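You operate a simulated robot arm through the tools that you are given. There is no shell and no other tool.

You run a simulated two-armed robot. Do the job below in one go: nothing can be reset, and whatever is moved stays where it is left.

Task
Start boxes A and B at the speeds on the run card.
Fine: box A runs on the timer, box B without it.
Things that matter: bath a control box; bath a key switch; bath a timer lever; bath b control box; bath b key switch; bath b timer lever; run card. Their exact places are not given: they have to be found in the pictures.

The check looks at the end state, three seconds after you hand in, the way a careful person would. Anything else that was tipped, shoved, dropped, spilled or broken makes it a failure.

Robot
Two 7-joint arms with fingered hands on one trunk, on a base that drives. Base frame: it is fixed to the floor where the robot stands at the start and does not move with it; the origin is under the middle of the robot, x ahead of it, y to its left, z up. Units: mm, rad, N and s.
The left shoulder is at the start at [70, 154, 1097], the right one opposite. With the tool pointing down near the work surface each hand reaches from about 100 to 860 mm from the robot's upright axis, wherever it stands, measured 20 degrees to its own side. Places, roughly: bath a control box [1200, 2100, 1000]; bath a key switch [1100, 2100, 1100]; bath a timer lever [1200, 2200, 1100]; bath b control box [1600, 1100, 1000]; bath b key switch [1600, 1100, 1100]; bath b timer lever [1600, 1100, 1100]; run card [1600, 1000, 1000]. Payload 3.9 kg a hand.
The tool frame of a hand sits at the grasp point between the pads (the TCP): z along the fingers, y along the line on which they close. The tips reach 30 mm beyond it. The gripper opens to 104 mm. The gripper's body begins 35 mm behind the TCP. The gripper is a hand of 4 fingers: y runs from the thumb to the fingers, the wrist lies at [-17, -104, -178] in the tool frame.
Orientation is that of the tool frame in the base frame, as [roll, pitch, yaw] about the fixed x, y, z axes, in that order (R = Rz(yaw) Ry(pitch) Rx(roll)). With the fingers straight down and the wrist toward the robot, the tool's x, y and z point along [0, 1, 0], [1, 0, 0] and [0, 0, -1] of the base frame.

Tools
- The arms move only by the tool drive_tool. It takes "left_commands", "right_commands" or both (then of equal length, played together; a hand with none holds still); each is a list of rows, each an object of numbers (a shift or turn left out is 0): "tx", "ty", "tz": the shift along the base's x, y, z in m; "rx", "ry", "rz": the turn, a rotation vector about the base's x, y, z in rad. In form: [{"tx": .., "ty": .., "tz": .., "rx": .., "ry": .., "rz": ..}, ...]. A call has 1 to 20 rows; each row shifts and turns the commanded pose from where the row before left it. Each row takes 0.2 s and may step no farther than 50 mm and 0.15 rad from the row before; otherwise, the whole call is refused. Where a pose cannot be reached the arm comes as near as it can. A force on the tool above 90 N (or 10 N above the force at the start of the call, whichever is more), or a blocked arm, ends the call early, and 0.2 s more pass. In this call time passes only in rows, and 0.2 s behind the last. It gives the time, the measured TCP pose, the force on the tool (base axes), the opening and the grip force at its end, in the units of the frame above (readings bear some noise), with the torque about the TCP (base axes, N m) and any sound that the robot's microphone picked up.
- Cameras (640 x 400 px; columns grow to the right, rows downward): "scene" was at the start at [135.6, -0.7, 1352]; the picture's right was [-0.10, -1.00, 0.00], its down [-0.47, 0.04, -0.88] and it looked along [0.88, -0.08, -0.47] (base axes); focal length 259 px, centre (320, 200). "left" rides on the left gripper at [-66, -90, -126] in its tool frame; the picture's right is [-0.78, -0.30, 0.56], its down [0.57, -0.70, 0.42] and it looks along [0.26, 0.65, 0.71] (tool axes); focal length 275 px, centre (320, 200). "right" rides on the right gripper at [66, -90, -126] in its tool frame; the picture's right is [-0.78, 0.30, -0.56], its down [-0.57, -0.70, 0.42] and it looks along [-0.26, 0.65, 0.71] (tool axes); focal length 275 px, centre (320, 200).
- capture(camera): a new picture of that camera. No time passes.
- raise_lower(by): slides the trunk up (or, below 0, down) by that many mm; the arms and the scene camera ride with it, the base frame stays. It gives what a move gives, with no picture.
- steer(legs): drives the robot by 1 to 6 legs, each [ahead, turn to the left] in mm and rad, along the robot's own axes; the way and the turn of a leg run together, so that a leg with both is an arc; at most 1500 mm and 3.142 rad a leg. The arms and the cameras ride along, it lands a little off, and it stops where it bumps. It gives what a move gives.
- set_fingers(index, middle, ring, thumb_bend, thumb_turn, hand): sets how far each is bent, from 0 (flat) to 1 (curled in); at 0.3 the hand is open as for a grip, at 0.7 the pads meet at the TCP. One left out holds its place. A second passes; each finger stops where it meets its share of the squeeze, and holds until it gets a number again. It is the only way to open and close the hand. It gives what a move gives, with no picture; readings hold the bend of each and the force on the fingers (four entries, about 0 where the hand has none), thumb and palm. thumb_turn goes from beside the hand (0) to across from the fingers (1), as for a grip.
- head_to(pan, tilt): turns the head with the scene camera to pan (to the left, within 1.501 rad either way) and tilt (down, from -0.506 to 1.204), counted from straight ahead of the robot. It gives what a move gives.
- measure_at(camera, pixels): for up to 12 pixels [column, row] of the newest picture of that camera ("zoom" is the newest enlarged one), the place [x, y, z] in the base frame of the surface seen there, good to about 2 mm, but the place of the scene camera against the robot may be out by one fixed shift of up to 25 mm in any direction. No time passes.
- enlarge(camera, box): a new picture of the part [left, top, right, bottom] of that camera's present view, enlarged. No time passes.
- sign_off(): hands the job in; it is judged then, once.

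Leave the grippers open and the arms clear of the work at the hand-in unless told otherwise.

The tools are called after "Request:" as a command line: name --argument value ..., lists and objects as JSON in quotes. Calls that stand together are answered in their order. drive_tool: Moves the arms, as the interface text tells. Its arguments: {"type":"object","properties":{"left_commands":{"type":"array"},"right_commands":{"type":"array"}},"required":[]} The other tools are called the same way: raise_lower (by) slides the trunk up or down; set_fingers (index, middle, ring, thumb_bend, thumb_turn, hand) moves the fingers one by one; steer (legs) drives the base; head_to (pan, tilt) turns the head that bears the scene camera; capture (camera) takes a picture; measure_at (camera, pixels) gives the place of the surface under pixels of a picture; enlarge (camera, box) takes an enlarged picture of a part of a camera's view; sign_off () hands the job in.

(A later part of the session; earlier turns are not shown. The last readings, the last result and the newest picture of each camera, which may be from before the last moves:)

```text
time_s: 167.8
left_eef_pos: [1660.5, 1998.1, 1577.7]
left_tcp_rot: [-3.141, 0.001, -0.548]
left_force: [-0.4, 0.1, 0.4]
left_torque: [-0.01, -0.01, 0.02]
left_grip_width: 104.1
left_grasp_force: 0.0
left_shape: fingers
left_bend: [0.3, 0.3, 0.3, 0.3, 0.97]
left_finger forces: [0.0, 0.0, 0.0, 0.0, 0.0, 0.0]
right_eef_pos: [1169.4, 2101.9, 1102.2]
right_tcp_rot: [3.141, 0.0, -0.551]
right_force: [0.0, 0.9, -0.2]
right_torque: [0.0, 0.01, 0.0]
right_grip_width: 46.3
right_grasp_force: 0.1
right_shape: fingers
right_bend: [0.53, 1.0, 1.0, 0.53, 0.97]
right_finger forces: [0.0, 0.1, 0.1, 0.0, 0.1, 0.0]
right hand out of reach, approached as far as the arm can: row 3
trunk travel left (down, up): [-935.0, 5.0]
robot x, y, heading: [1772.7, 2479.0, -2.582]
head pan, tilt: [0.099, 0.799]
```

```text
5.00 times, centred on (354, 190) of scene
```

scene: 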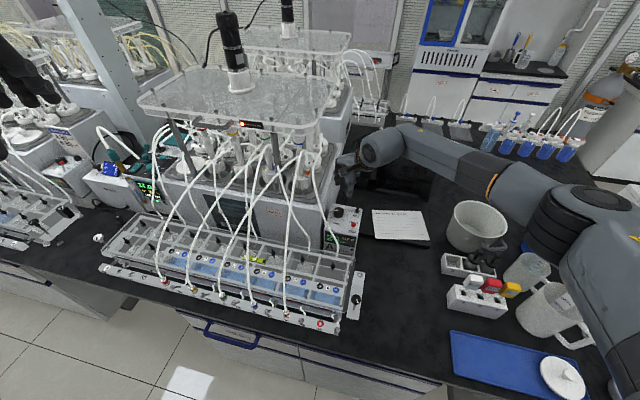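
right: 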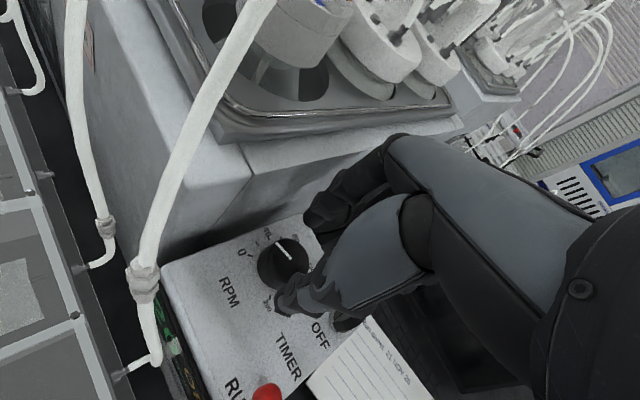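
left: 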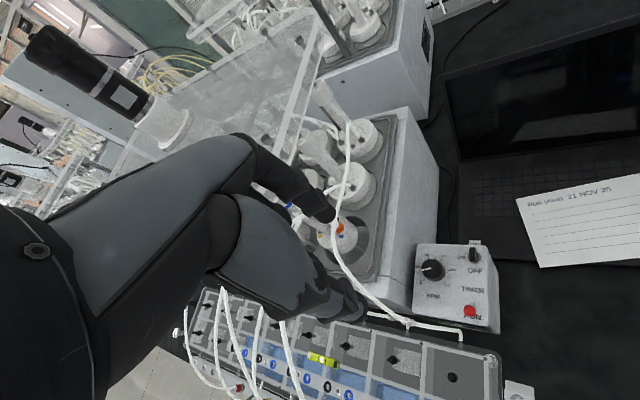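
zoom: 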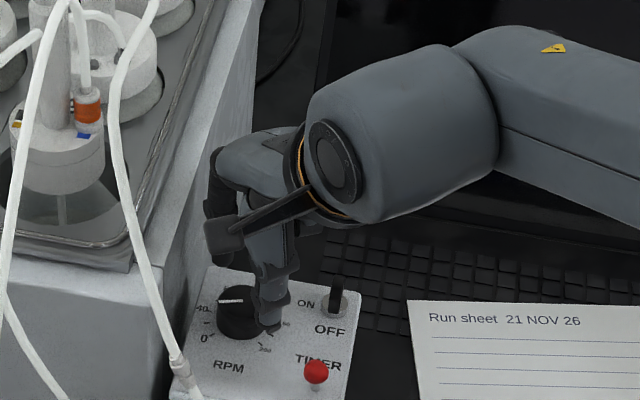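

The arm can't go lower at this trunk height. I lift the hand 60 mm, lower the trunk by 85 mm, so the tips end around the knob's upper half.

Request:
drive_tool --right_commands '[{"tz": 0.03}, {"tz": 0.03}]'

Request:
raise_lower --by -70

Request:
drive_tool --right_commands '[{"tz": -0.01}, {"tz": -0.007}]'

Request:
capture --camera "right"

Request:
enlarge --camera "scene" --box '[290, 130, 418, 210]'

```text
time_s: 168.4
left_eef_pos: [1660.1, 1998.0, 1577.7]
left_tcp_rot: [3.14, 0.001, -0.549]
left_force: [0.3, 0.0, -0.1]
left_torque: [0.01, -0.01, 0.01]
left_grip_width: 104.2
left_grasp_force: 0.1
left_shape: fingers
left_bend: [0.3, 0.3, 0.3, 0.3, 0.97]
left_finger forces: [0.1, 0.0, 0.0, 0.0, 0.0, 0.1]
right_eef_pos: [1169.8, 2101.6, 1163.2]
right_tcp_rot: [-3.14, 0.0, -0.55]
right_force: [-1.2, 0.1, -0.1]
right_torque: [-0.01, 0.0, 0.0]
right_grip_width: 46.3
right_grasp_force: 0.0
right_shape: fingers
right_bend: [0.53, 1.0, 1.0, 0.53, 0.97]
right_finger forces: [0.1, 0.0, 0.1, 0.0, 0.0, 0.1]
trunk travel left (down, up): [-935.0, 5.0]
robot x, y, heading: [1768.6, 2476.6, -2.584]
head pan, tilt: [0.099, 0.799]
```

```text
time_s: 169.5
left_eef_pos: [1661.2, 1998.2, 1508.2]
left_tcp_rot: [-3.141, 0.0, -0.548]
left_force: [-1.3, 0.7, -0.8]
left_torque: [0.0, -0.01, -0.02]
left_grip_width: 104.3
left_grasp_force: 0.0
left_shape: fingers
left_bend: [0.3, 0.3, 0.3, 0.3, 0.97]
left_finger forces: [0.1, 0.0, 0.0, 0.0, 0.0, 0.0]
right_eef_pos: [1171.7, 2102.7, 1092.1]
right_tcp_rot: [-3.14, -0.003, -0.549]
right_force: [0.6, -0.3, 0.8]
right_torque: [0.01, -0.01, -0.03]
right_grip_width: 46.4
right_grasp_force: 0.1
right_shape: fingers
right_bend: [0.53, 1.0, 1.0, 0.53, 0.97]
right_finger forces: [0.1, 0.0, 0.0, 0.0, 0.0, 0.0]
trunk travel left (down, up): [-865.0, 75.0]
robot x, y, heading: [1766.6, 2477.6, -2.582]
head pan, tilt: [0.099, 0.799]
```

```text
time_s: 170.1
left_eef_pos: [1660.7, 1996.6, 1508.3]
left_tcp_rot: [-3.14, 0.0, -0.547]
left_force: [0.4, 0.1, 0.2]
left_torque: [0.02, 0.0, 0.02]
left_grip_width: 104.0
left_grasp_force: 0.2
left_shape: fingers
left_bend: [0.3, 0.3, 0.3, 0.3, 0.97]
left_finger forces: [0.0, 0.1, 0.1, 0.1, 0.0, 0.0]
right_eef_pos: [1168.6, 2102.8, 1075.0]
right_tcp_rot: [-3.14, -0.002, -0.549]
right_force: [0.9, -0.1, -0.2]
right_torque: [0.01, 0.0, -0.01]
right_grip_width: 46.5
right_grasp_force: 0.1
right_shape: fingers
right_bend: [0.53, 1.0, 1.0, 0.53, 0.97]
right_finger forces: [0.0, 0.1, 0.0, 0.0, 0.0, 0.0]
trunk travel left (down, up): [-865.0, 75.0]
robot x, y, heading: [1766.4, 2475.2, -2.583]
head pan, tilt: [0.099, 0.799]
```

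```text
taken
```

right: 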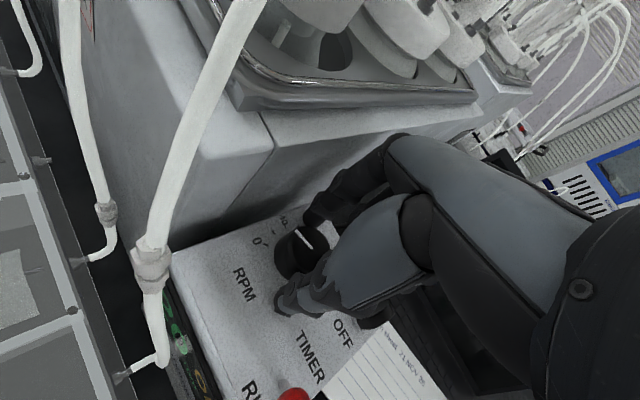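

```text
5.00 times, centred on (354, 170) of scene
```

zoom: 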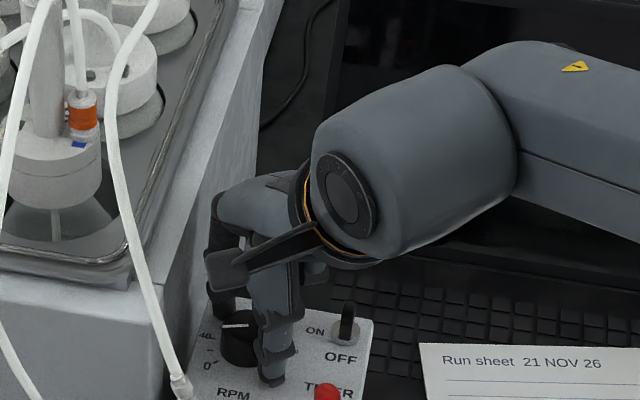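

Index and thumb now flank the knob. I close them on it.

Request:
set_fingers --hand "right" --index 0.68 --thumb_bend 0.68

Request:
capture --camera "right"

```text
time_s: 171.1
left_eef_pos: [1660.0, 1997.2, 1508.9]
left_tcp_rot: [-3.139, 0.0, -0.549]
left_force: [-0.6, 0.8, -0.4]
left_torque: [0.01, 0.01, 0.02]
left_grip_width: 104.3
left_grasp_force: 0.1
left_shape: fingers
left_bend: [0.3, 0.3, 0.3, 0.3, 0.97]
left_finger forces: [0.1, 0.1, 0.1, 0.0, 0.0, 0.0]
right_eef_pos: [1170.1, 2102.9, 1074.8]
right_tcp_rot: [-3.14, -0.002, -0.55]
right_force: [-0.3, -0.3, 0.0]
right_torque: [-0.03, 0.02, 0.01]
right_grip_width: 29.5
right_grasp_force: 6.6
right_shape: fingers
right_bend: [0.59, 1.0, 1.0, 0.61, 0.97]
right_finger forces: [6.9, 0.1, 0.1, 0.1, 6.7, 0.0]
trunk travel left (down, up): [-865.0, 75.0]
robot x, y, heading: [1767.0, 2476.3, -2.588]
head pan, tilt: [0.099, 0.799]
```

```text
taken
```

right: 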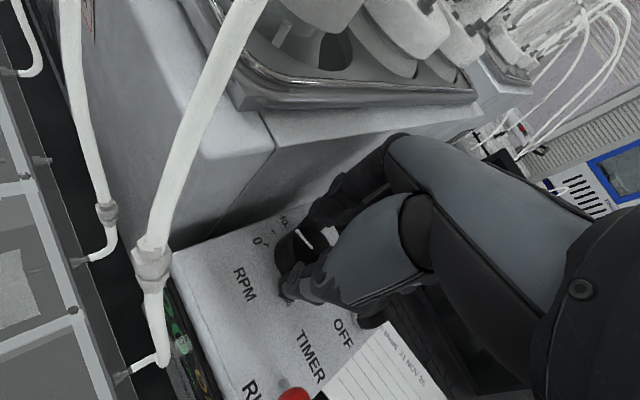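

Gripped (29.5 mm, about 7 N). I turn the hand clockwise by 0.42 rad about the knob and then read the display.

Request:
drive_tool --right_commands '[{"rz": -0.07, "tx": 0.0003, "ty": 0.0003}, {"rz": -0.07, "tx": 0.0003, "ty": 0.0003}, {"rz": -0.07, "tx": 0.0003, "ty": 0.0003}, {"rz": -0.07, "tx": 0.0003, "ty": 0.0003}, {"rz": -0.07, "tx": 0.0003, "ty": 0.0003}, {"rz": -0.07, "tx": 0.0003, "ty": 0.0003}]'

Request:
capture --camera "right"

Request:
enlarge --camera "scene" --box '[290, 150, 418, 230]'

```text
time_s: 172.5
left_eef_pos: [1660.6, 1997.1, 1508.0]
left_tcp_rot: [3.141, 0.0, -0.547]
left_force: [1.3, -0.6, 0.7]
left_torque: [0.02, 0.02, 0.02]
left_grip_width: 104.3
left_grasp_force: 0.0
left_shape: fingers
left_bend: [0.3, 0.3, 0.3, 0.3, 0.97]
left_finger forces: [0.0, 0.0, 0.0, 0.0, 0.1, 0.0]
right_eef_pos: [1171.7, 2105.1, 1075.7]
right_tcp_rot: [-3.139, 0.0, -0.973]
right_force: [-0.1, 0.9, 0.0]
right_torque: [0.0, 0.03, -0.03]
right_grip_width: 29.3
right_grasp_force: 6.9
right_shape: fingers
right_bend: [0.59, 1.0, 1.0, 0.61, 0.97]
right_finger forces: [6.9, 0.0, 0.0, 0.0, 7.1, 0.0]
trunk travel left (down, up): [-865.0, 75.0]
robot x, y, heading: [1772.1, 2476.0, -2.579]
head pan, tilt: [0.099, 0.799]
```

```text
taken
```

right: 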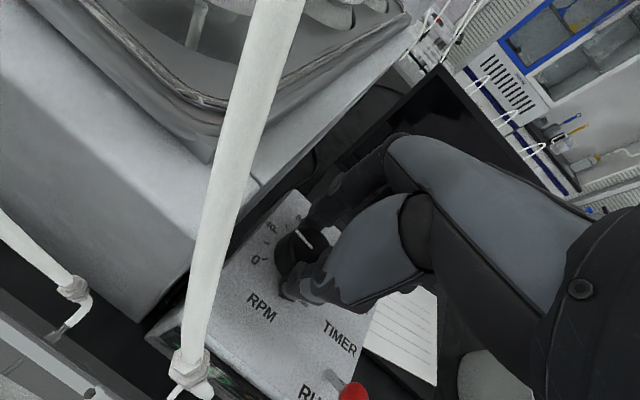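

```text
5.00 times, centred on (354, 190) of scene
```

zoom: 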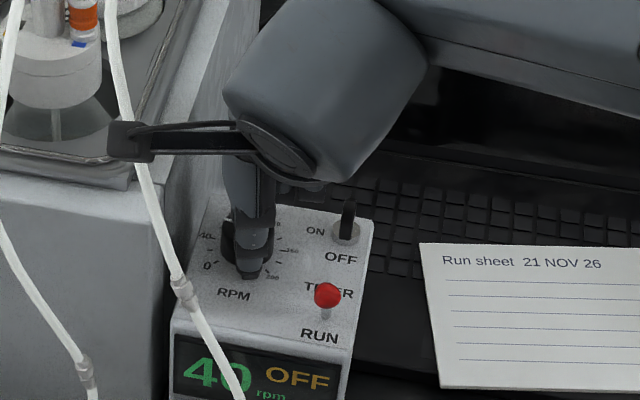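

The display now reads 40 rpm. I release, turn the hand back, and take another stroke.

Request:
set_fingers --hand "right" --index 0.53 --thumb_bend 0.53

Request:
drive_tool --right_commands '[{"rz": 0.075, "tx": -0.0003, "ty": -0.0003}, {"rz": 0.075, "tx": -0.0003, "ty": -0.0003}, {"rz": 0.075, "tx": -0.0003, "ty": -0.0003}, {"rz": 0.075, "tx": -0.0003, "ty": -0.0003}, {"rz": 0.075, "tx": -0.0003, "ty": -0.0003}, {"rz": 0.075, "tx": -0.0003, "ty": -0.0003}]'

Request:
set_fingers --hand "right" --index 0.68 --thumb_bend 0.68

Request:
drive_tool --right_commands '[{"rz": -0.075, "tx": 0.0003, "ty": 0.0003}, {"rz": -0.075, "tx": 0.0003, "ty": 0.0003}, {"rz": -0.075, "tx": 0.0003, "ty": 0.0003}, {"rz": -0.075, "tx": 0.0003, "ty": 0.0003}, {"rz": -0.075, "tx": 0.0003, "ty": 0.0003}, {"rz": -0.075, "tx": 0.0003, "ty": 0.0003}]'

Request:
enlarge --camera "scene" --box '[290, 150, 418, 230]'

```text
time_s: 173.5
left_eef_pos: [1660.6, 1996.8, 1509.1]
left_tcp_rot: [-3.14, -0.001, -0.548]
left_force: [-0.6, -0.5, -0.3]
left_torque: [-0.01, 0.02, 0.01]
left_grip_width: 104.3
left_grasp_force: 0.1
left_shape: fingers
left_bend: [0.3, 0.3, 0.3, 0.3, 0.97]
left_finger forces: [0.0, 0.0, 0.0, 0.0, 0.1, 0.0]
right_eef_pos: [1171.3, 2103.1, 1075.0]
right_tcp_rot: [-3.141, -0.001, -0.971]
right_force: [0.6, 0.0, -0.3]
right_torque: [-0.06, 0.0, 0.0]
right_grip_width: 45.5
right_grasp_force: 0.1
right_shape: fingers
right_bend: [0.53, 1.0, 1.0, 0.53, 0.97]
right_finger forces: [0.0, 0.0, 0.0, 0.0, 0.0, 0.1]
trunk travel left (down, up): [-865.0, 75.0]
robot x, y, heading: [1769.6, 2475.9, -2.583]
head pan, tilt: [0.099, 0.799]
```

```text
time_s: 174.9
left_eef_pos: [1660.3, 1997.8, 1508.2]
left_tcp_rot: [-3.141, 0.0, -0.546]
left_force: [-0.4, -0.2, 0.3]
left_torque: [-0.02, -0.02, 0.01]
left_grip_width: 104.0
left_grasp_force: 0.2
left_shape: fingers
left_bend: [0.3, 0.3, 0.3, 0.3, 0.97]
left_finger forces: [0.1, 0.0, 0.1, 0.0, 0.0, 0.1]
right_eef_pos: [1168.8, 2101.9, 1075.9]
right_tcp_rot: [-3.14, -0.002, -0.52]
right_force: [-0.5, -0.8, 0.0]
right_torque: [0.02, 0.0, -0.02]
right_grip_width: 45.6
right_grasp_force: 0.0
right_shape: fingers
right_bend: [0.53, 1.0, 1.0, 0.53, 0.97]
right_finger forces: [0.1, 0.0, 0.0, 0.1, 0.1, 0.1]
trunk travel left (down, up): [-865.0, 75.0]
robot x, y, heading: [1770.6, 2475.6, -2.583]
head pan, tilt: [0.099, 0.799]
```

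```text
time_s: 175.9
left_eef_pos: [1660.1, 1997.2, 1508.4]
left_tcp_rot: [-3.139, -0.001, -0.549]
left_force: [-0.5, 1.2, 0.1]
left_torque: [0.04, -0.04, 0.01]
left_grip_width: 104.2
left_grasp_force: 0.0
left_shape: fingers
left_bend: [0.3, 0.3, 0.3, 0.3, 0.97]
left_finger forces: [0.0, 0.1, 0.0, 0.0, 0.1, 0.0]
right_eef_pos: [1170.2, 2100.9, 1075.7]
right_tcp_rot: [-3.14, -0.001, -0.52]
right_force: [-0.8, -0.3, -0.6]
right_torque: [0.02, 0.0, -0.01]
right_grip_width: 29.3
right_grasp_force: 6.0
right_shape: fingers
right_bend: [0.59, 1.0, 1.0, 0.61, 0.97]
right_finger forces: [6.6, 0.0, 0.1, 0.0, 6.6, 0.0]
trunk travel left (down, up): [-865.0, 75.0]
robot x, y, heading: [1768.9, 2477.3, -2.579]
head pan, tilt: [0.099, 0.799]
```

```text
time_s: 177.3
left_eef_pos: [1660.7, 1998.8, 1507.4]
left_tcp_rot: [-3.14, -0.001, -0.548]
left_force: [0.3, 0.5, 0.1]
left_torque: [0.05, 0.01, -0.02]
left_grip_width: 104.2
left_grasp_force: 0.1
left_shape: fingers
left_bend: [0.3, 0.3, 0.3, 0.3, 0.97]
left_finger forces: [0.1, 0.0, 0.1, 0.0, 0.1, 0.0]
right_eef_pos: [1172.9, 2103.6, 1073.5]
right_tcp_rot: [-3.138, -0.001, -0.972]
right_force: [-1.5, 2.2, 0.8]
right_torque: [0.03, 0.07, 0.0]
right_grip_width: 29.3
right_grasp_force: 6.7
right_shape: fingers
right_bend: [0.59, 1.0, 1.0, 0.61, 0.98]
right_finger forces: [7.3, 0.1, 0.0, 0.0, 6.6, 0.1]
trunk travel left (down, up): [-865.0, 75.0]
robot x, y, heading: [1766.0, 2478.9, -2.585]
head pan, tilt: [0.099, 0.799]
```

```text
5.00 times, centred on (354, 190) of scene
```

zoom: 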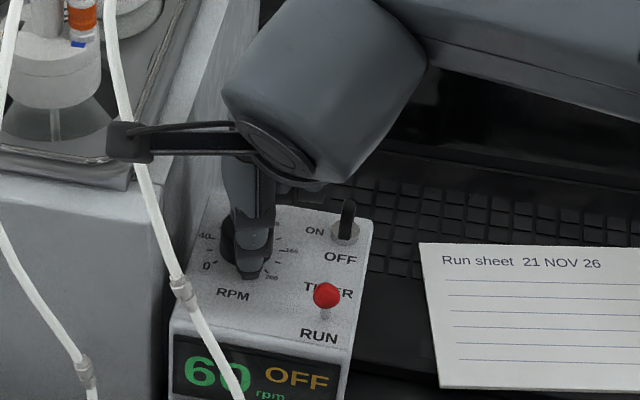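

60 rpm. Another stroke of the same kind.

Request:
set_fingers --hand "right" --index 0.53 --thumb_bend 0.53

Request:
drive_tool --right_commands '[{"rz": 0.075, "tx": -0.0003, "ty": -0.0003}, {"rz": 0.075, "tx": -0.0003, "ty": -0.0003}, {"rz": 0.075, "tx": -0.0003, "ty": -0.0003}, {"rz": 0.075, "tx": -0.0003, "ty": -0.0003}, {"rz": 0.075, "tx": -0.0003, "ty": -0.0003}, {"rz": 0.075, "tx": -0.0003, "ty": -0.0003}]'

Request:
set_fingers --hand "right" --index 0.68 --thumb_bend 0.68

Request:
drive_tool --right_commands '[{"rz": -0.075, "tx": 0.0003, "ty": 0.0003}, {"rz": -0.075, "tx": 0.0003, "ty": 0.0003}, {"rz": -0.075, "tx": 0.0003, "ty": 0.0003}, {"rz": -0.075, "tx": 0.0003, "ty": 0.0003}, {"rz": -0.075, "tx": 0.0003, "ty": 0.0003}, {"rz": -0.075, "tx": 0.0003, "ty": 0.0003}]'

Request:
enlarge --camera "scene" --box '[290, 150, 418, 230]'

```text
time_s: 178.3
left_eef_pos: [1660.7, 1998.2, 1507.7]
left_tcp_rot: [-3.14, 0.0, -0.549]
left_force: [-0.3, -0.4, -0.2]
left_torque: [0.0, 0.03, -0.01]
left_grip_width: 104.0
left_grasp_force: 0.0
left_shape: fingers
left_bend: [0.3, 0.3, 0.3, 0.3, 0.97]
left_finger forces: [0.0, 0.0, 0.1, 0.0, 0.0, 0.1]
right_eef_pos: [1171.4, 2103.6, 1075.8]
right_tcp_rot: [-3.14, -0.001, -0.97]
right_force: [0.6, -0.2, -0.3]
right_torque: [0.01, -0.01, 0.01]
right_grip_width: 45.5
right_grasp_force: 0.0
right_shape: fingers
right_bend: [0.53, 1.0, 1.0, 0.53, 0.97]
right_finger forces: [0.0, 0.1, 0.1, 0.1, 0.0, 0.1]
trunk travel left (down, up): [-865.0, 75.0]
robot x, y, heading: [1770.5, 2477.0, -2.58]
head pan, tilt: [0.099, 0.799]
```

```text
time_s: 179.7
left_eef_pos: [1658.5, 1998.7, 1508.0]
left_tcp_rot: [3.141, -0.001, -0.547]
left_force: [-0.1, -0.8, -0.3]
left_torque: [0.01, 0.02, 0.02]
left_grip_width: 104.3
left_grasp_force: 0.1
left_shape: fingers
left_bend: [0.3, 0.3, 0.3, 0.3, 0.97]
left_finger forces: [0.0, 0.0, 0.1, 0.0, 0.0, 0.1]
right_eef_pos: [1169.2, 2101.9, 1074.5]
right_tcp_rot: [-3.14, -0.002, -0.519]
right_force: [0.1, -0.7, -0.5]
right_torque: [0.02, 0.0, -0.03]
right_grip_width: 45.6
right_grasp_force: 0.1
right_shape: fingers
right_bend: [0.53, 1.0, 1.0, 0.53, 0.97]
right_finger forces: [0.0, 0.0, 0.0, 0.0, 0.0, 0.0]
trunk travel left (down, up): [-865.0, 75.0]
robot x, y, heading: [1766.9, 2478.2, -2.583]
head pan, tilt: [0.099, 0.799]
```

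```text
time_s: 180.7
left_eef_pos: [1659.6, 1998.6, 1509.1]
left_tcp_rot: [-3.141, 0.0, -0.548]
left_force: [-1.2, -1.1, -0.2]
left_torque: [-0.02, 0.01, 0.0]
left_grip_width: 104.4
left_grasp_force: 0.1
left_shape: fingers
left_bend: [0.3, 0.3, 0.3, 0.3, 0.97]
left_finger forces: [0.0, 0.0, 0.0, 0.0, 0.0, 0.0]
right_eef_pos: [1169.6, 2100.8, 1075.6]
right_tcp_rot: [-3.14, -0.001, -0.52]
right_force: [0.1, 0.1, -0.4]
right_torque: [-0.02, 0.01, 0.02]
right_grip_width: 29.6
right_grasp_force: 6.4
right_shape: fingers
right_bend: [0.59, 1.0, 1.0, 0.61, 0.97]
right_finger forces: [6.6, 0.0, 0.0, 0.1, 6.7, 0.1]
trunk travel left (down, up): [-865.0, 75.0]
robot x, y, heading: [1766.1, 2477.8, -2.579]
head pan, tilt: [0.099, 0.799]
```

```text
time_s: 182.1
left_eef_pos: [1662.4, 1997.9, 1507.8]
left_tcp_rot: [-3.138, 0.0, -0.548]
left_force: [0.1, -0.3, -0.1]
left_torque: [-0.03, -0.01, 0.04]
left_grip_width: 104.3
left_grasp_force: 0.1
left_shape: fingers
left_bend: [0.3, 0.3, 0.3, 0.3, 0.97]
left_finger forces: [0.0, 0.1, 0.0, 0.0, 0.1, 0.0]
right_eef_pos: [1171.4, 2103.9, 1074.5]
right_tcp_rot: [-3.14, -0.002, -0.972]
right_force: [-0.6, 0.2, 0.2]
right_torque: [0.03, 0.01, 0.03]
right_grip_width: 29.8
right_grasp_force: 7.0
right_shape: fingers
right_bend: [0.6, 1.0, 1.0, 0.61, 0.97]
right_finger forces: [6.9, 0.0, 0.0, 0.0, 6.9, 0.0]
trunk travel left (down, up): [-865.0, 75.0]
robot x, y, heading: [1772.5, 2475.4, -2.581]
head pan, tilt: [0.099, 0.799]
```

```text
5.00 times, centred on (354, 190) of scene
```

zoom: 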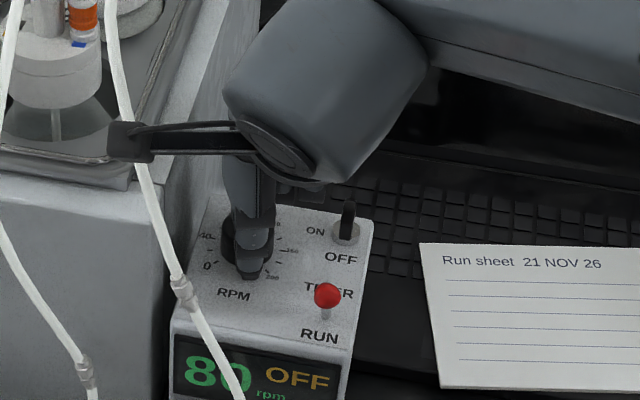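

80 rpm. Next stroke in small parts, reading the display in between, to stop well inside 90.

Request:
set_fingers --hand "right" --index 0.53 --thumb_bend 0.53

Request:
drive_tool --right_commands '[{"rz": 0.075, "tx": -0.0003, "ty": -0.0003}, {"rz": 0.075, "tx": -0.0003, "ty": -0.0003}, {"rz": 0.075, "tx": -0.0003, "ty": -0.0003}, {"rz": 0.075, "tx": -0.0003, "ty": -0.0003}, {"rz": 0.075, "tx": -0.0003, "ty": -0.0003}, {"rz": 0.075, "tx": -0.0003, "ty": -0.0003}]'

Request:
capture --camera "right"

Request:
enlarge --camera "right" --box '[220, 190, 380, 290]'

Request:
set_fingers --hand "right" --index 0.68 --thumb_bend 0.68

Request:
drive_tool --right_commands '[{"rz": -0.05, "tx": 0.0002, "ty": 0.0002}, {"rz": -0.05, "tx": 0.0002, "ty": 0.0002}]'

Request:
enlarge --camera "scene" --box '[290, 150, 418, 230]'

Request:
drive_tool --right_commands '[{"rz": -0.04, "tx": 0.0002, "ty": 0.0002}, {"rz": -0.04, "tx": 0.0002, "ty": 0.0002}]'

Request:
enlarge --camera "scene" --box '[290, 150, 418, 230]'

```text
time_s: 183.1
left_eef_pos: [1661.3, 1997.6, 1508.3]
left_tcp_rot: [3.141, 0.0, -0.549]
left_force: [0.2, 0.3, -0.1]
left_torque: [0.02, 0.0, -0.01]
left_grip_width: 104.1
left_grasp_force: 0.1
left_shape: fingers
left_bend: [0.3, 0.3, 0.3, 0.3, 0.97]
left_finger forces: [0.0, 0.1, 0.0, 0.0, 0.0, 0.0]
right_eef_pos: [1172.1, 2104.1, 1075.4]
right_tcp_rot: [-3.14, 0.0, -0.97]
right_force: [0.0, 0.3, 0.0]
right_torque: [0.0, -0.02, 0.02]
right_grip_width: 45.5
right_grasp_force: 0.1
right_shape: fingers
right_bend: [0.53, 1.0, 1.0, 0.53, 0.97]
right_finger forces: [0.0, 0.0, 0.0, 0.0, 0.1, 0.0]
trunk travel left (down, up): [-865.0, 75.0]
robot x, y, heading: [1771.8, 2474.3, -2.58]
head pan, tilt: [0.099, 0.799]
```

```text
time_s: 184.5
left_eef_pos: [1660.8, 1997.3, 1509.4]
left_tcp_rot: [-3.14, 0.0, -0.549]
left_force: [0.0, 0.0, 0.3]
left_torque: [-0.04, 0.0, 0.01]
left_grip_width: 104.3
left_grasp_force: 0.1
left_shape: fingers
left_bend: [0.3, 0.3, 0.3, 0.3, 0.97]
left_finger forces: [0.0, 0.0, 0.0, 0.1, 0.0, 0.0]
right_eef_pos: [1168.6, 2101.3, 1074.5]
right_tcp_rot: [-3.139, 0.001, -0.517]
right_force: [1.2, 0.7, 0.4]
right_torque: [0.0, 0.0, 0.03]
right_grip_width: 45.7
right_grasp_force: 0.0
right_shape: fingers
right_bend: [0.53, 1.0, 1.0, 0.53, 0.97]
right_finger forces: [0.0, 0.0, 0.0, 0.1, 0.0, 0.0]
trunk travel left (down, up): [-865.0, 75.0]
robot x, y, heading: [1766.8, 2479.6, -2.58]
head pan, tilt: [0.099, 0.799]
```

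```text
taken
```

right: 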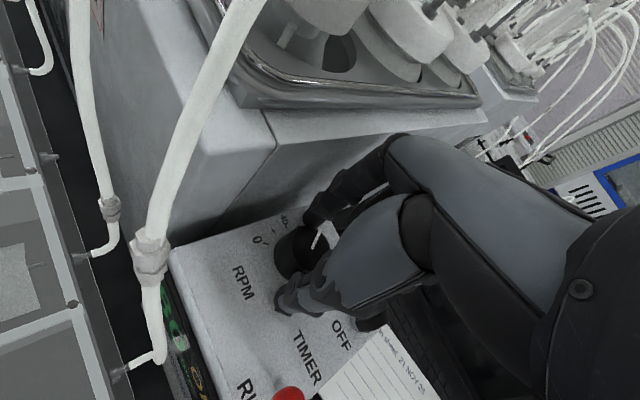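

```text
4.00 times, centred on (300, 240) of right
```

zoom: 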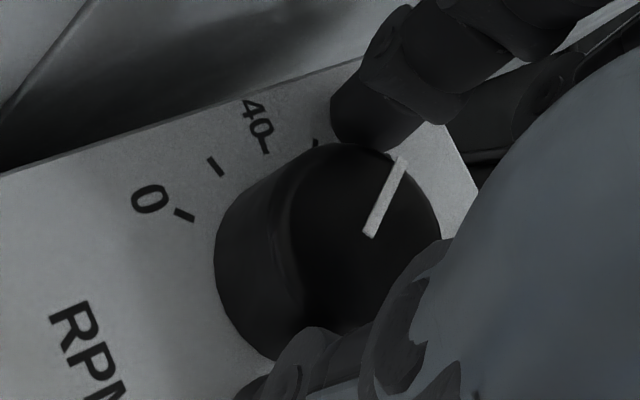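

```text
time_s: 185.5
left_eef_pos: [1659.8, 1999.0, 1508.8]
left_tcp_rot: [-3.139, 0.001, -0.548]
left_force: [-0.2, 1.4, 0.2]
left_torque: [0.0, -0.01, -0.02]
left_grip_width: 104.2
left_grasp_force: 0.1
left_shape: fingers
left_bend: [0.3, 0.3, 0.3, 0.3, 0.97]
left_finger forces: [0.0, 0.1, 0.0, 0.1, 0.0, 0.0]
right_eef_pos: [1169.0, 2101.1, 1075.8]
right_tcp_rot: [-3.137, -0.002, -0.52]
right_force: [-0.5, 0.0, -0.7]
right_torque: [0.01, 0.03, 0.02]
right_grip_width: 29.2
right_grasp_force: 6.6
right_shape: fingers
right_bend: [0.6, 1.0, 1.0, 0.61, 0.97]
right_finger forces: [6.6, 0.1, 0.0, 0.0, 6.6, 0.0]
trunk travel left (down, up): [-865.0, 75.0]
robot x, y, heading: [1768.5, 2480.7, -2.578]
head pan, tilt: [0.099, 0.799]
```

```text
time_s: 186.1
left_eef_pos: [1660.3, 1996.7, 1507.1]
left_tcp_rot: [-3.139, 0.0, -0.548]
left_force: [0.5, 0.3, -0.1]
left_torque: [0.03, 0.0, -0.01]
left_grip_width: 104.1
left_grasp_force: 0.1
left_shape: fingers
left_bend: [0.3, 0.3, 0.3, 0.3, 0.97]
left_finger forces: [0.1, 0.1, 0.0, 0.1, 0.0, 0.1]
right_eef_pos: [1170.5, 2103.0, 1073.9]
right_tcp_rot: [-3.138, 0.0, -0.622]
right_force: [-0.8, 1.2, 0.0]
right_torque: [0.01, 0.03, -0.02]
right_grip_width: 29.4
right_grasp_force: 6.6
right_shape: fingers
right_bend: [0.6, 1.0, 1.0, 0.61, 0.97]
right_finger forces: [6.7, 0.0, 0.0, 0.0, 6.6, 0.0]
trunk travel left (down, up): [-865.0, 75.0]
robot x, y, heading: [1769.0, 2477.3, -2.58]
head pan, tilt: [0.099, 0.799]
```

```text
5.00 times, centred on (354, 190) of scene
```

zoom: 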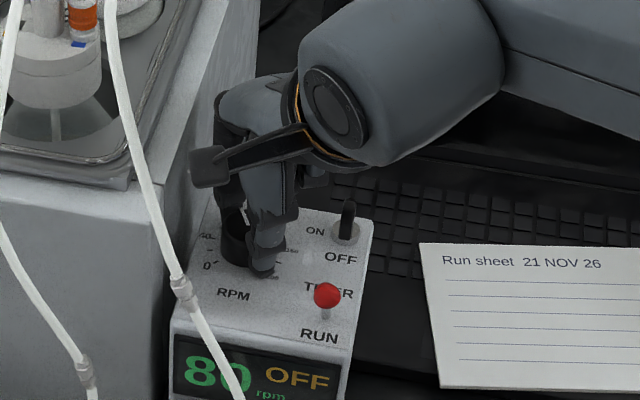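

```text
time_s: 186.7
left_eef_pos: [1660.4, 1997.8, 1508.2]
left_tcp_rot: [3.139, 0.001, -0.548]
left_force: [-0.2, 0.2, -0.2]
left_torque: [-0.04, 0.02, -0.03]
left_grip_width: 104.4
left_grasp_force: 0.1
left_shape: fingers
left_bend: [0.3, 0.3, 0.3, 0.3, 0.97]
left_finger forces: [0.0, 0.1, 0.0, 0.0, 0.1, 0.1]
right_eef_pos: [1170.6, 2102.8, 1074.3]
right_tcp_rot: [-3.139, 0.0, -0.699]
right_force: [-0.4, 0.3, 1.1]
right_torque: [0.0, 0.04, -0.03]
right_grip_width: 29.4
right_grasp_force: 6.8
right_shape: fingers
right_bend: [0.6, 1.0, 1.0, 0.61, 0.98]
right_finger forces: [6.9, 0.0, 0.0, 0.1, 6.8, 0.0]
trunk travel left (down, up): [-865.0, 75.0]
robot x, y, heading: [1767.9, 2476.6, -2.582]
head pan, tilt: [0.099, 0.799]
```

```text
5.00 times, centred on (354, 190) of scene
```

zoom: 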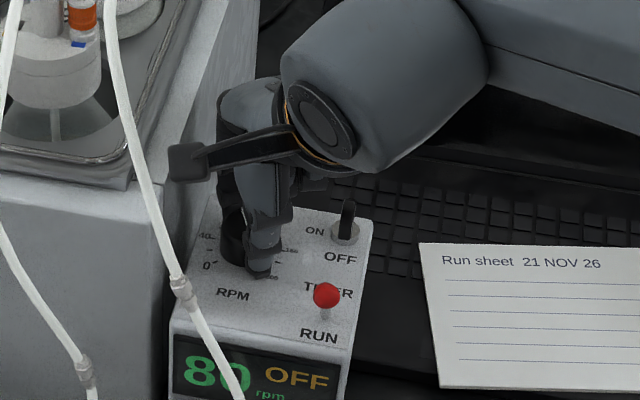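

Still 80 after 0.18 rad. I go on in small steps.

Request:
drive_tool --right_commands '[{"rz": -0.03, "tx": 0.0001, "ty": 0.0001}, {"rz": -0.03, "tx": 0.0001, "ty": 0.0001}]'

Request:
enlarge --camera "scene" --box '[290, 150, 418, 230]'

Request:
drive_tool --right_commands '[{"rz": -0.03, "tx": 0.0001, "ty": 0.0001}, {"rz": -0.03, "tx": 0.0001, "ty": 0.0001}]'

Request:
enlarge --camera "scene" --box '[290, 150, 418, 230]'

```text
time_s: 187.3
left_eef_pos: [1659.9, 1998.1, 1508.8]
left_tcp_rot: [3.14, -0.001, -0.547]
left_force: [0.0, -0.5, -0.3]
left_torque: [0.01, 0.0, 0.0]
left_grip_width: 104.1
left_grasp_force: 0.0
left_shape: fingers
left_bend: [0.3, 0.3, 0.3, 0.3, 0.97]
left_finger forces: [0.1, 0.0, 0.1, 0.0, 0.1, 0.1]
right_eef_pos: [1170.6, 2102.6, 1076.7]
right_tcp_rot: [-3.136, -0.002, -0.762]
right_force: [-1.8, 1.1, 0.6]
right_torque: [0.03, 0.05, 0.0]
right_grip_width: 29.2
right_grasp_force: 6.6
right_shape: fingers
right_bend: [0.6, 1.0, 1.0, 0.61, 0.98]
right_finger forces: [7.0, 0.0, 0.1, 0.1, 6.8, 0.0]
trunk travel left (down, up): [-865.0, 75.0]
robot x, y, heading: [1767.9, 2476.4, -2.58]
head pan, tilt: [0.099, 0.799]
```

```text
5.00 times, centred on (354, 190) of scene
```

zoom: 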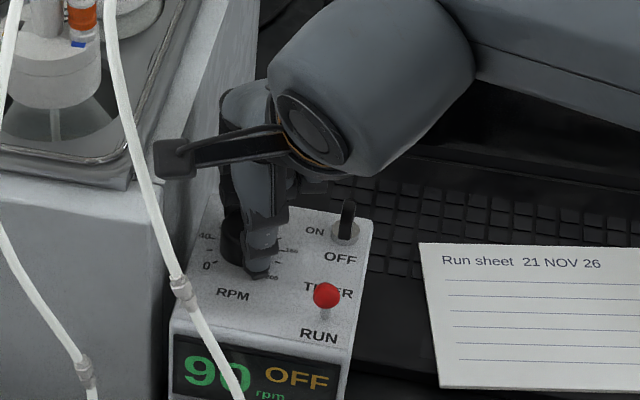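

```text
time_s: 187.9
left_eef_pos: [1659.9, 1997.1, 1508.8]
left_tcp_rot: [-3.141, 0.001, -0.549]
left_force: [1.4, 0.1, 0.0]
left_torque: [0.02, 0.01, 0.03]
left_grip_width: 104.3
left_grasp_force: 0.0
left_shape: fingers
left_bend: [0.3, 0.3, 0.3, 0.3, 0.97]
left_finger forces: [0.0, 0.0, 0.1, 0.1, 0.0, 0.0]
right_eef_pos: [1171.1, 2104.0, 1074.9]
right_tcp_rot: [-3.141, 0.0, -0.821]
right_force: [-1.4, 0.0, 1.4]
right_torque: [-0.04, 0.0, 0.02]
right_grip_width: 29.1
right_grasp_force: 7.2
right_shape: fingers
right_bend: [0.6, 1.0, 1.0, 0.61, 0.98]
right_finger forces: [7.6, 0.0, 0.0, 0.1, 6.7, 0.0]
trunk travel left (down, up): [-865.0, 75.0]
robot x, y, heading: [1768.5, 2478.7, -2.588]
head pan, tilt: [0.099, 0.799]
```

```text
5.00 times, centred on (354, 190) of scene
```

zoom: 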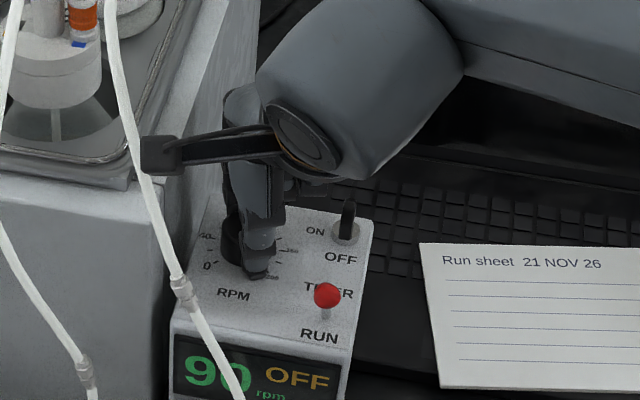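

90 shows. By the point where it flipped, 0.03 rad more sits in the middle of the step. Then I release and lift off.

Request:
drive_tool --right_commands '[{"rz": -0.03, "tx": 0.0001, "ty": 0.0001}]'

Request:
set_fingers --hand "right" --index 0.53 --thumb_bend 0.53

Request:
drive_tool --right_commands '[{"tz": 0.02}, {"tz": 0.03}, {"tz": 0.03, "rz": 0.1}, {"tz": 0.02, "rz": 0.1}]'

Request:
enlarge --camera "scene" --box '[290, 150, 418, 230]'

Request:
capture --camera "right"

```text
time_s: 188.3
left_eef_pos: [1660.2, 1998.0, 1507.9]
left_tcp_rot: [3.14, -0.001, -0.549]
left_force: [-1.3, -0.9, 0.4]
left_torque: [0.03, 0.01, 0.02]
left_grip_width: 104.2
left_grasp_force: 0.0
left_shape: fingers
left_bend: [0.3, 0.3, 0.3, 0.3, 0.97]
left_finger forces: [0.0, 0.0, 0.1, 0.0, 0.1, 0.0]
right_eef_pos: [1171.4, 2103.9, 1074.8]
right_tcp_rot: [-3.138, -0.002, -0.85]
right_force: [-1.8, 0.7, 0.2]
right_torque: [0.0, 0.02, 0.02]
right_grip_width: 29.3
right_grasp_force: 7.3
right_shape: fingers
right_bend: [0.6, 1.0, 1.0, 0.61, 0.98]
right_finger forces: [7.0, 0.0, 0.0, 0.0, 6.9, 0.0]
trunk travel left (down, up): [-865.0, 75.0]
robot x, y, heading: [1773.3, 2477.5, -2.58]
head pan, tilt: [0.099, 0.799]
```

```text
time_s: 189.3
left_eef_pos: [1661.5, 1997.5, 1507.4]
left_tcp_rot: [-3.139, 0.0, -0.548]
left_force: [0.0, 1.1, 1.1]
left_torque: [0.0, 0.01, 0.0]
left_grip_width: 104.1
left_grasp_force: 0.1
left_shape: fingers
left_bend: [0.3, 0.3, 0.3, 0.3, 0.97]
left_finger forces: [0.0, 0.0, 0.0, 0.0, 0.0, 0.0]
right_eef_pos: [1172.8, 2102.6, 1074.6]
right_tcp_rot: [-3.139, -0.001, -0.85]
right_force: [-0.1, 0.5, -0.3]
right_torque: [-0.01, 0.0, 0.0]
right_grip_width: 45.5
right_grasp_force: 0.2
right_shape: fingers
right_bend: [0.53, 1.0, 1.0, 0.53, 0.97]
right_finger forces: [0.0, 0.0, 0.1, 0.1, 0.0, 0.0]
trunk travel left (down, up): [-865.0, 75.0]
robot x, y, heading: [1767.5, 2478.0, -2.578]
head pan, tilt: [0.099, 0.799]
```

```text
time_s: 190.3
left_eef_pos: [1659.5, 1999.4, 1508.2]
left_tcp_rot: [-3.141, 0.001, -0.549]
left_force: [0.0, 0.3, 0.9]
left_torque: [-0.03, 0.02, 0.02]
left_grip_width: 104.4
left_grasp_force: 0.1
left_shape: fingers
left_bend: [0.3, 0.3, 0.3, 0.3, 0.97]
left_finger forces: [0.0, 0.0, 0.0, 0.0, 0.0, 0.1]
right_eef_pos: [1171.4, 2104.3, 1175.6]
right_tcp_rot: [-3.138, -0.002, -0.65]
right_force: [0.7, 0.5, 0.3]
right_torque: [-0.01, -0.01, 0.01]
right_grip_width: 45.5
right_grasp_force: 0.0
right_shape: fingers
right_bend: [0.53, 1.0, 1.0, 0.53, 0.97]
right_finger forces: [0.0, 0.0, 0.1, 0.0, 0.0, 0.0]
trunk travel left (down, up): [-865.0, 75.0]
robot x, y, heading: [1768.8, 2479.1, -2.582]
head pan, tilt: [0.099, 0.799]
```

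```text
5.00 times, centred on (354, 190) of scene
```

zoom: 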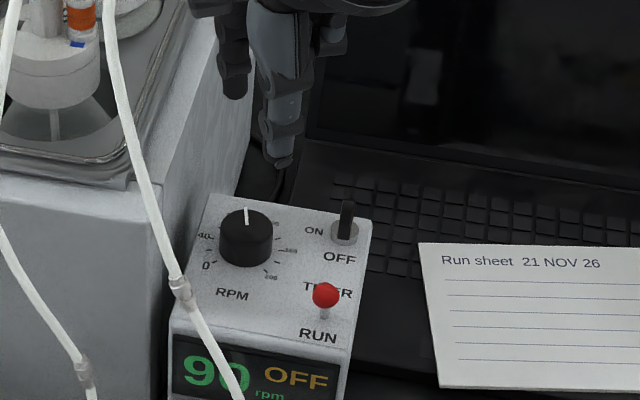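

```text
taken
```

right: 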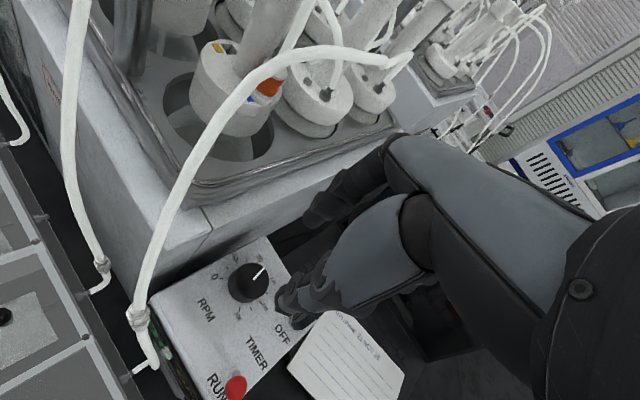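

Box A shows 90 rpm. Next the lever: I put index and thumb around the red ball (1204,2175,1080) and drag it back to TIMER. First to above the ball.

Request:
drive_tool --right_commands '[{"tx": 0.007, "ty": 0.019, "tz": -0.005, "rz": -0.09}, {"tx": 0.007, "ty": 0.019, "tz": -0.01, "rz": -0.09}, {"tx": 0.007, "ty": 0.019, "tz": -0.015, "rz": -0.09}, {"tx": 0.0075, "ty": 0.018, "tz": -0.015, "rz": -0.08}]'

Request:
capture --camera "right"

Request:
enlarge --camera "scene" --box '[290, 150, 418, 230]'

```text
time_s: 191.3
left_eef_pos: [1660.5, 1998.0, 1507.6]
left_tcp_rot: [-3.141, 0.001, -0.547]
left_force: [0.3, -0.5, 0.2]
left_torque: [-0.01, 0.02, -0.02]
left_grip_width: 104.1
left_grasp_force: 0.1
left_shape: fingers
left_bend: [0.3, 0.3, 0.3, 0.3, 0.97]
left_finger forces: [0.1, 0.0, 0.0, 0.1, 0.0, 0.1]
right_eef_pos: [1200.8, 2179.3, 1131.8]
right_tcp_rot: [-3.141, -0.002, -1.001]
right_force: [0.8, 0.1, -0.6]
right_torque: [-0.01, -0.03, -0.04]
right_grip_width: 45.7
right_grasp_force: 0.0
right_shape: fingers
right_bend: [0.53, 1.0, 1.0, 0.53, 0.97]
right_finger forces: [0.0, 0.1, 0.1, 0.1, 0.0, 0.1]
trunk travel left (down, up): [-865.0, 75.0]
robot x, y, heading: [1767.5, 2478.2, -2.587]
head pan, tilt: [0.099, 0.799]
```

```text
taken
```

right: 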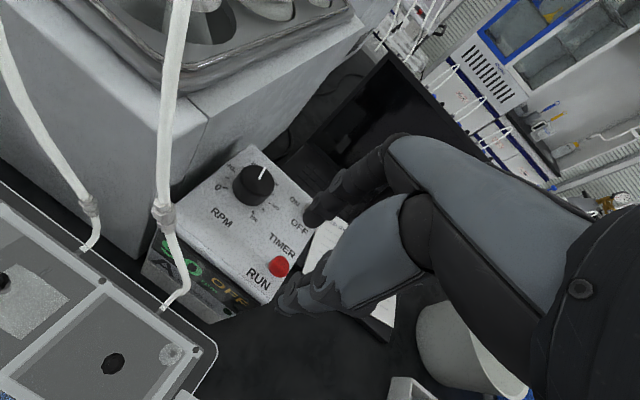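

```text
5.00 times, centred on (354, 190) of scene
```

zoom: 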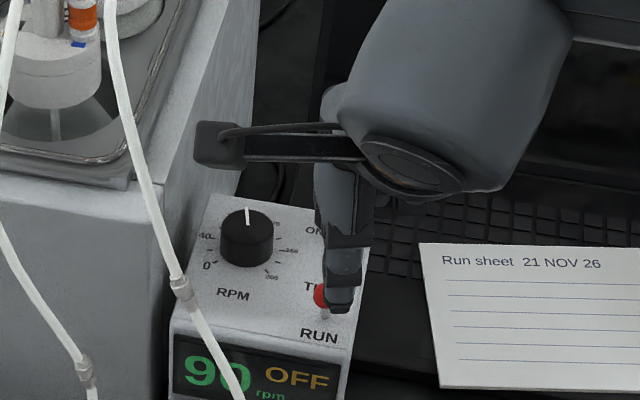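

The hand is over the ball. I lower 40 mm and close lightly around it.

Request:
drive_tool --right_commands '[{"tz": -0.014}, {"tz": -0.013}, {"tz": -0.013}]'

Request:
capture --camera "right"

Request:
set_fingers --hand "right" --index 0.62 --thumb_bend 0.62

Request:
enlarge --camera "scene" --box '[290, 150, 418, 230]'

Request:
capture --camera "right"

```text
time_s: 192.1
left_eef_pos: [1660.0, 1997.1, 1508.1]
left_tcp_rot: [3.141, 0.001, -0.549]
left_force: [-0.3, 0.1, -0.4]
left_torque: [0.01, 0.01, -0.01]
left_grip_width: 104.0
left_grasp_force: 0.0
left_shape: fingers
left_bend: [0.3, 0.3, 0.3, 0.3, 0.97]
left_finger forces: [0.1, 0.0, 0.0, 0.1, 0.0, 0.1]
right_eef_pos: [1198.8, 2178.8, 1090.1]
right_tcp_rot: [-3.14, 0.0, -0.998]
right_force: [0.3, 0.3, 0.1]
right_torque: [0.04, -0.02, 0.0]
right_grip_width: 45.5
right_grasp_force: 0.1
right_shape: fingers
right_bend: [0.53, 1.0, 1.0, 0.53, 0.97]
right_finger forces: [0.1, 0.0, 0.0, 0.0, 0.0, 0.0]
trunk travel left (down, up): [-865.0, 75.0]
robot x, y, heading: [1768.1, 2476.8, -2.581]
head pan, tilt: [0.099, 0.799]
```

```text
taken
```

right: 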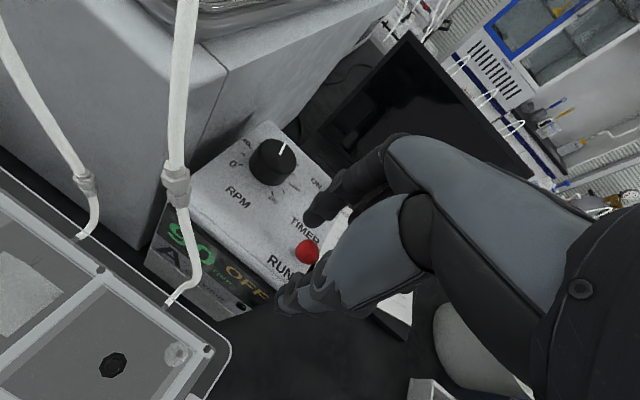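

```text
time_s: 193.1
left_eef_pos: [1660.3, 1998.1, 1507.9]
left_tcp_rot: [-3.141, 0.001, -0.548]
left_force: [-0.1, -0.4, 0.3]
left_torque: [0.01, 0.01, 0.05]
left_grip_width: 104.5
left_grasp_force: 0.0
left_shape: fingers
left_bend: [0.3, 0.3, 0.3, 0.3, 0.97]
left_finger forces: [0.0, 0.0, 0.1, 0.0, 0.0, 0.1]
right_eef_pos: [1198.9, 2178.0, 1091.0]
right_tcp_rot: [-3.14, 0.0, -1.0]
right_force: [-0.1, 0.3, -0.4]
right_torque: [-0.03, 0.05, -0.01]
right_grip_width: 23.5
right_grasp_force: 0.1
right_shape: fingers
right_bend: [0.62, 1.0, 1.0, 0.62, 0.97]
right_finger forces: [0.1, 0.1, 0.0, 0.0, 0.0, 0.0]
trunk travel left (down, up): [-865.0, 75.0]
robot x, y, heading: [1767.8, 2476.2, -2.582]
head pan, tilt: [0.099, 0.799]
```

```text
5.00 times, centred on (354, 190) of scene
```

zoom: 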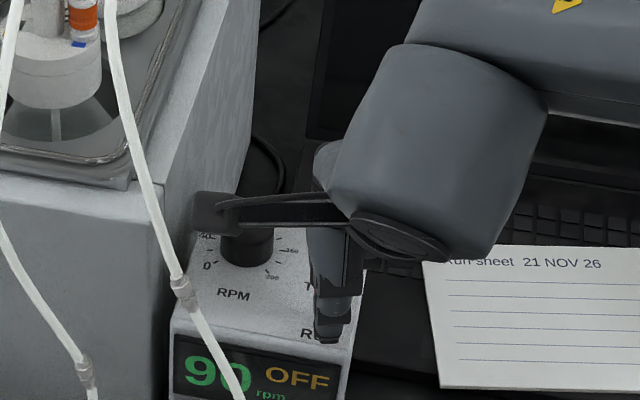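

```text
taken
```

right: 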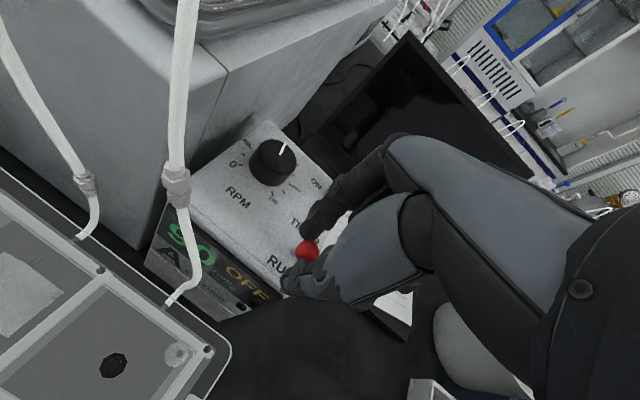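

The ball sits between the pads. I drag it backwards in small steps, watching force.

Request:
drive_tool --right_commands '[{"tx": -0.0064, "ty": -0.0028}, {"tx": -0.0064, "ty": -0.0028}, {"tx": -0.0064, "ty": -0.0028}]'

Request:
capture --camera "right"

Request:
enlarge --camera "right" --box '[220, 160, 380, 300]'

```text
time_s: 193.9
left_eef_pos: [1659.7, 1998.1, 1508.8]
left_tcp_rot: [-3.14, 0.0, -0.549]
left_force: [0.0, -0.8, 0.6]
left_torque: [0.0, -0.01, -0.02]
left_grip_width: 104.3
left_grasp_force: 0.0
left_shape: fingers
left_bend: [0.3, 0.3, 0.3, 0.3, 0.97]
left_finger forces: [0.0, 0.0, 0.1, 0.0, 0.0, 0.0]
right_eef_pos: [1182.0, 2169.5, 1090.8]
right_tcp_rot: [-3.138, -0.001, -1.0]
right_force: [-0.7, -0.1, -0.1]
right_torque: [0.0, -0.02, -0.05]
right_grip_width: 23.6
right_grasp_force: 0.6
right_shape: fingers
right_bend: [0.62, 1.0, 1.0, 0.62, 0.97]
right_finger forces: [0.2, 0.1, 0.1, 0.0, 0.0, 0.0]
trunk travel left (down, up): [-865.0, 75.0]
robot x, y, heading: [1770.4, 2476.0, -2.584]
head pan, tilt: [0.099, 0.799]
```

```text
taken
```

right: 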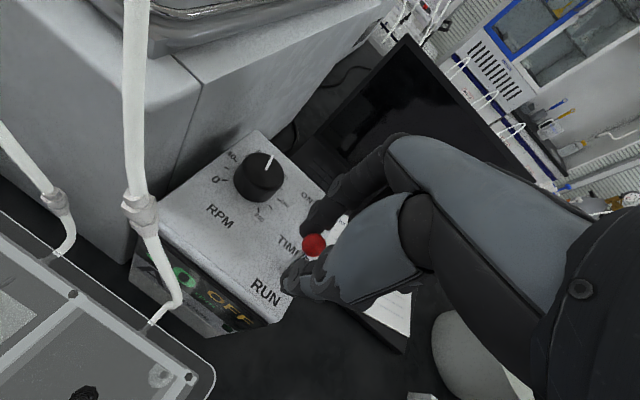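

```text
2.86 times, centred on (300, 230) of right
```

zoom: 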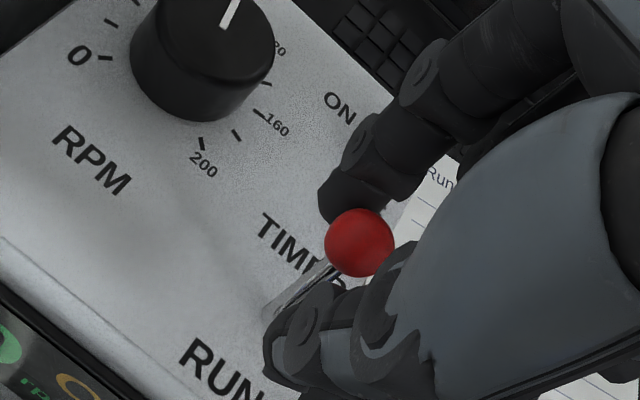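

The lever has flipped backward (the stalk now leans toward TIMER, ball against the index). I measure the ball and stalk.

Request:
measure_at --camera "zoom" --pixels '[[355, 235], [362, 245], [300, 295], [280, 312]]'

Request:
drive_tool --right_commands '[{"tx": -0.0046, "ty": -0.002}, {"tx": -0.0046, "ty": -0.002}]'

Request:
enlarge --camera "right" --box '[220, 160, 380, 300]'

Request:
measure_at --camera "zoom" --pixels '[[355, 235], [362, 245], [300, 295], [280, 312]]'

```text
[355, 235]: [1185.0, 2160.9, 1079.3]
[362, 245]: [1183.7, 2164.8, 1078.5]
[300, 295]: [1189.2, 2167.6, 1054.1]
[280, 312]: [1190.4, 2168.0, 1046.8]
```

```text
time_s: 194.5
left_eef_pos: [1659.1, 1998.1, 1507.9]
left_tcp_rot: [-3.139, 0.0, -0.547]
left_force: [0.0, -0.7, -0.5]
left_torque: [-0.01, -0.01, 0.01]
left_grip_width: 104.1
left_grasp_force: 0.0
left_shape: fingers
left_bend: [0.3, 0.3, 0.3, 0.3, 0.97]
left_finger forces: [0.0, 0.1, 0.0, 0.0, 0.0, 0.0]
right_eef_pos: [1171.9, 2164.5, 1089.3]
right_tcp_rot: [-3.14, -0.001, -1.0]
right_force: [-0.4, 0.3, 0.1]
right_torque: [-0.01, -0.02, -0.02]
right_grip_width: 23.1
right_grasp_force: 0.0
right_shape: fingers
right_bend: [0.62, 1.0, 1.0, 0.62, 0.97]
right_finger forces: [0.1, 0.1, 0.0, 0.0, 0.1, 0.0]
trunk travel left (down, up): [-865.0, 75.0]
robot x, y, heading: [1768.7, 2476.2, -2.582]
head pan, tilt: [0.099, 0.799]
```

```text
2.86 times, centred on (300, 230) of right
```

zoom: 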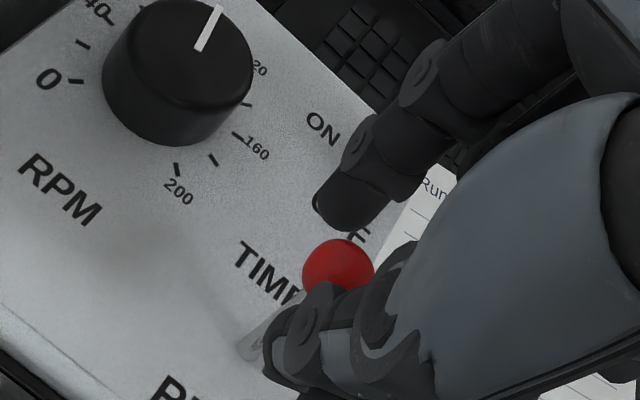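

```text
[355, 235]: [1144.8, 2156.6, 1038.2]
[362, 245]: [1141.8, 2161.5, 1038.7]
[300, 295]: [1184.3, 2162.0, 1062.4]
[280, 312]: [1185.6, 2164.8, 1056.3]
```

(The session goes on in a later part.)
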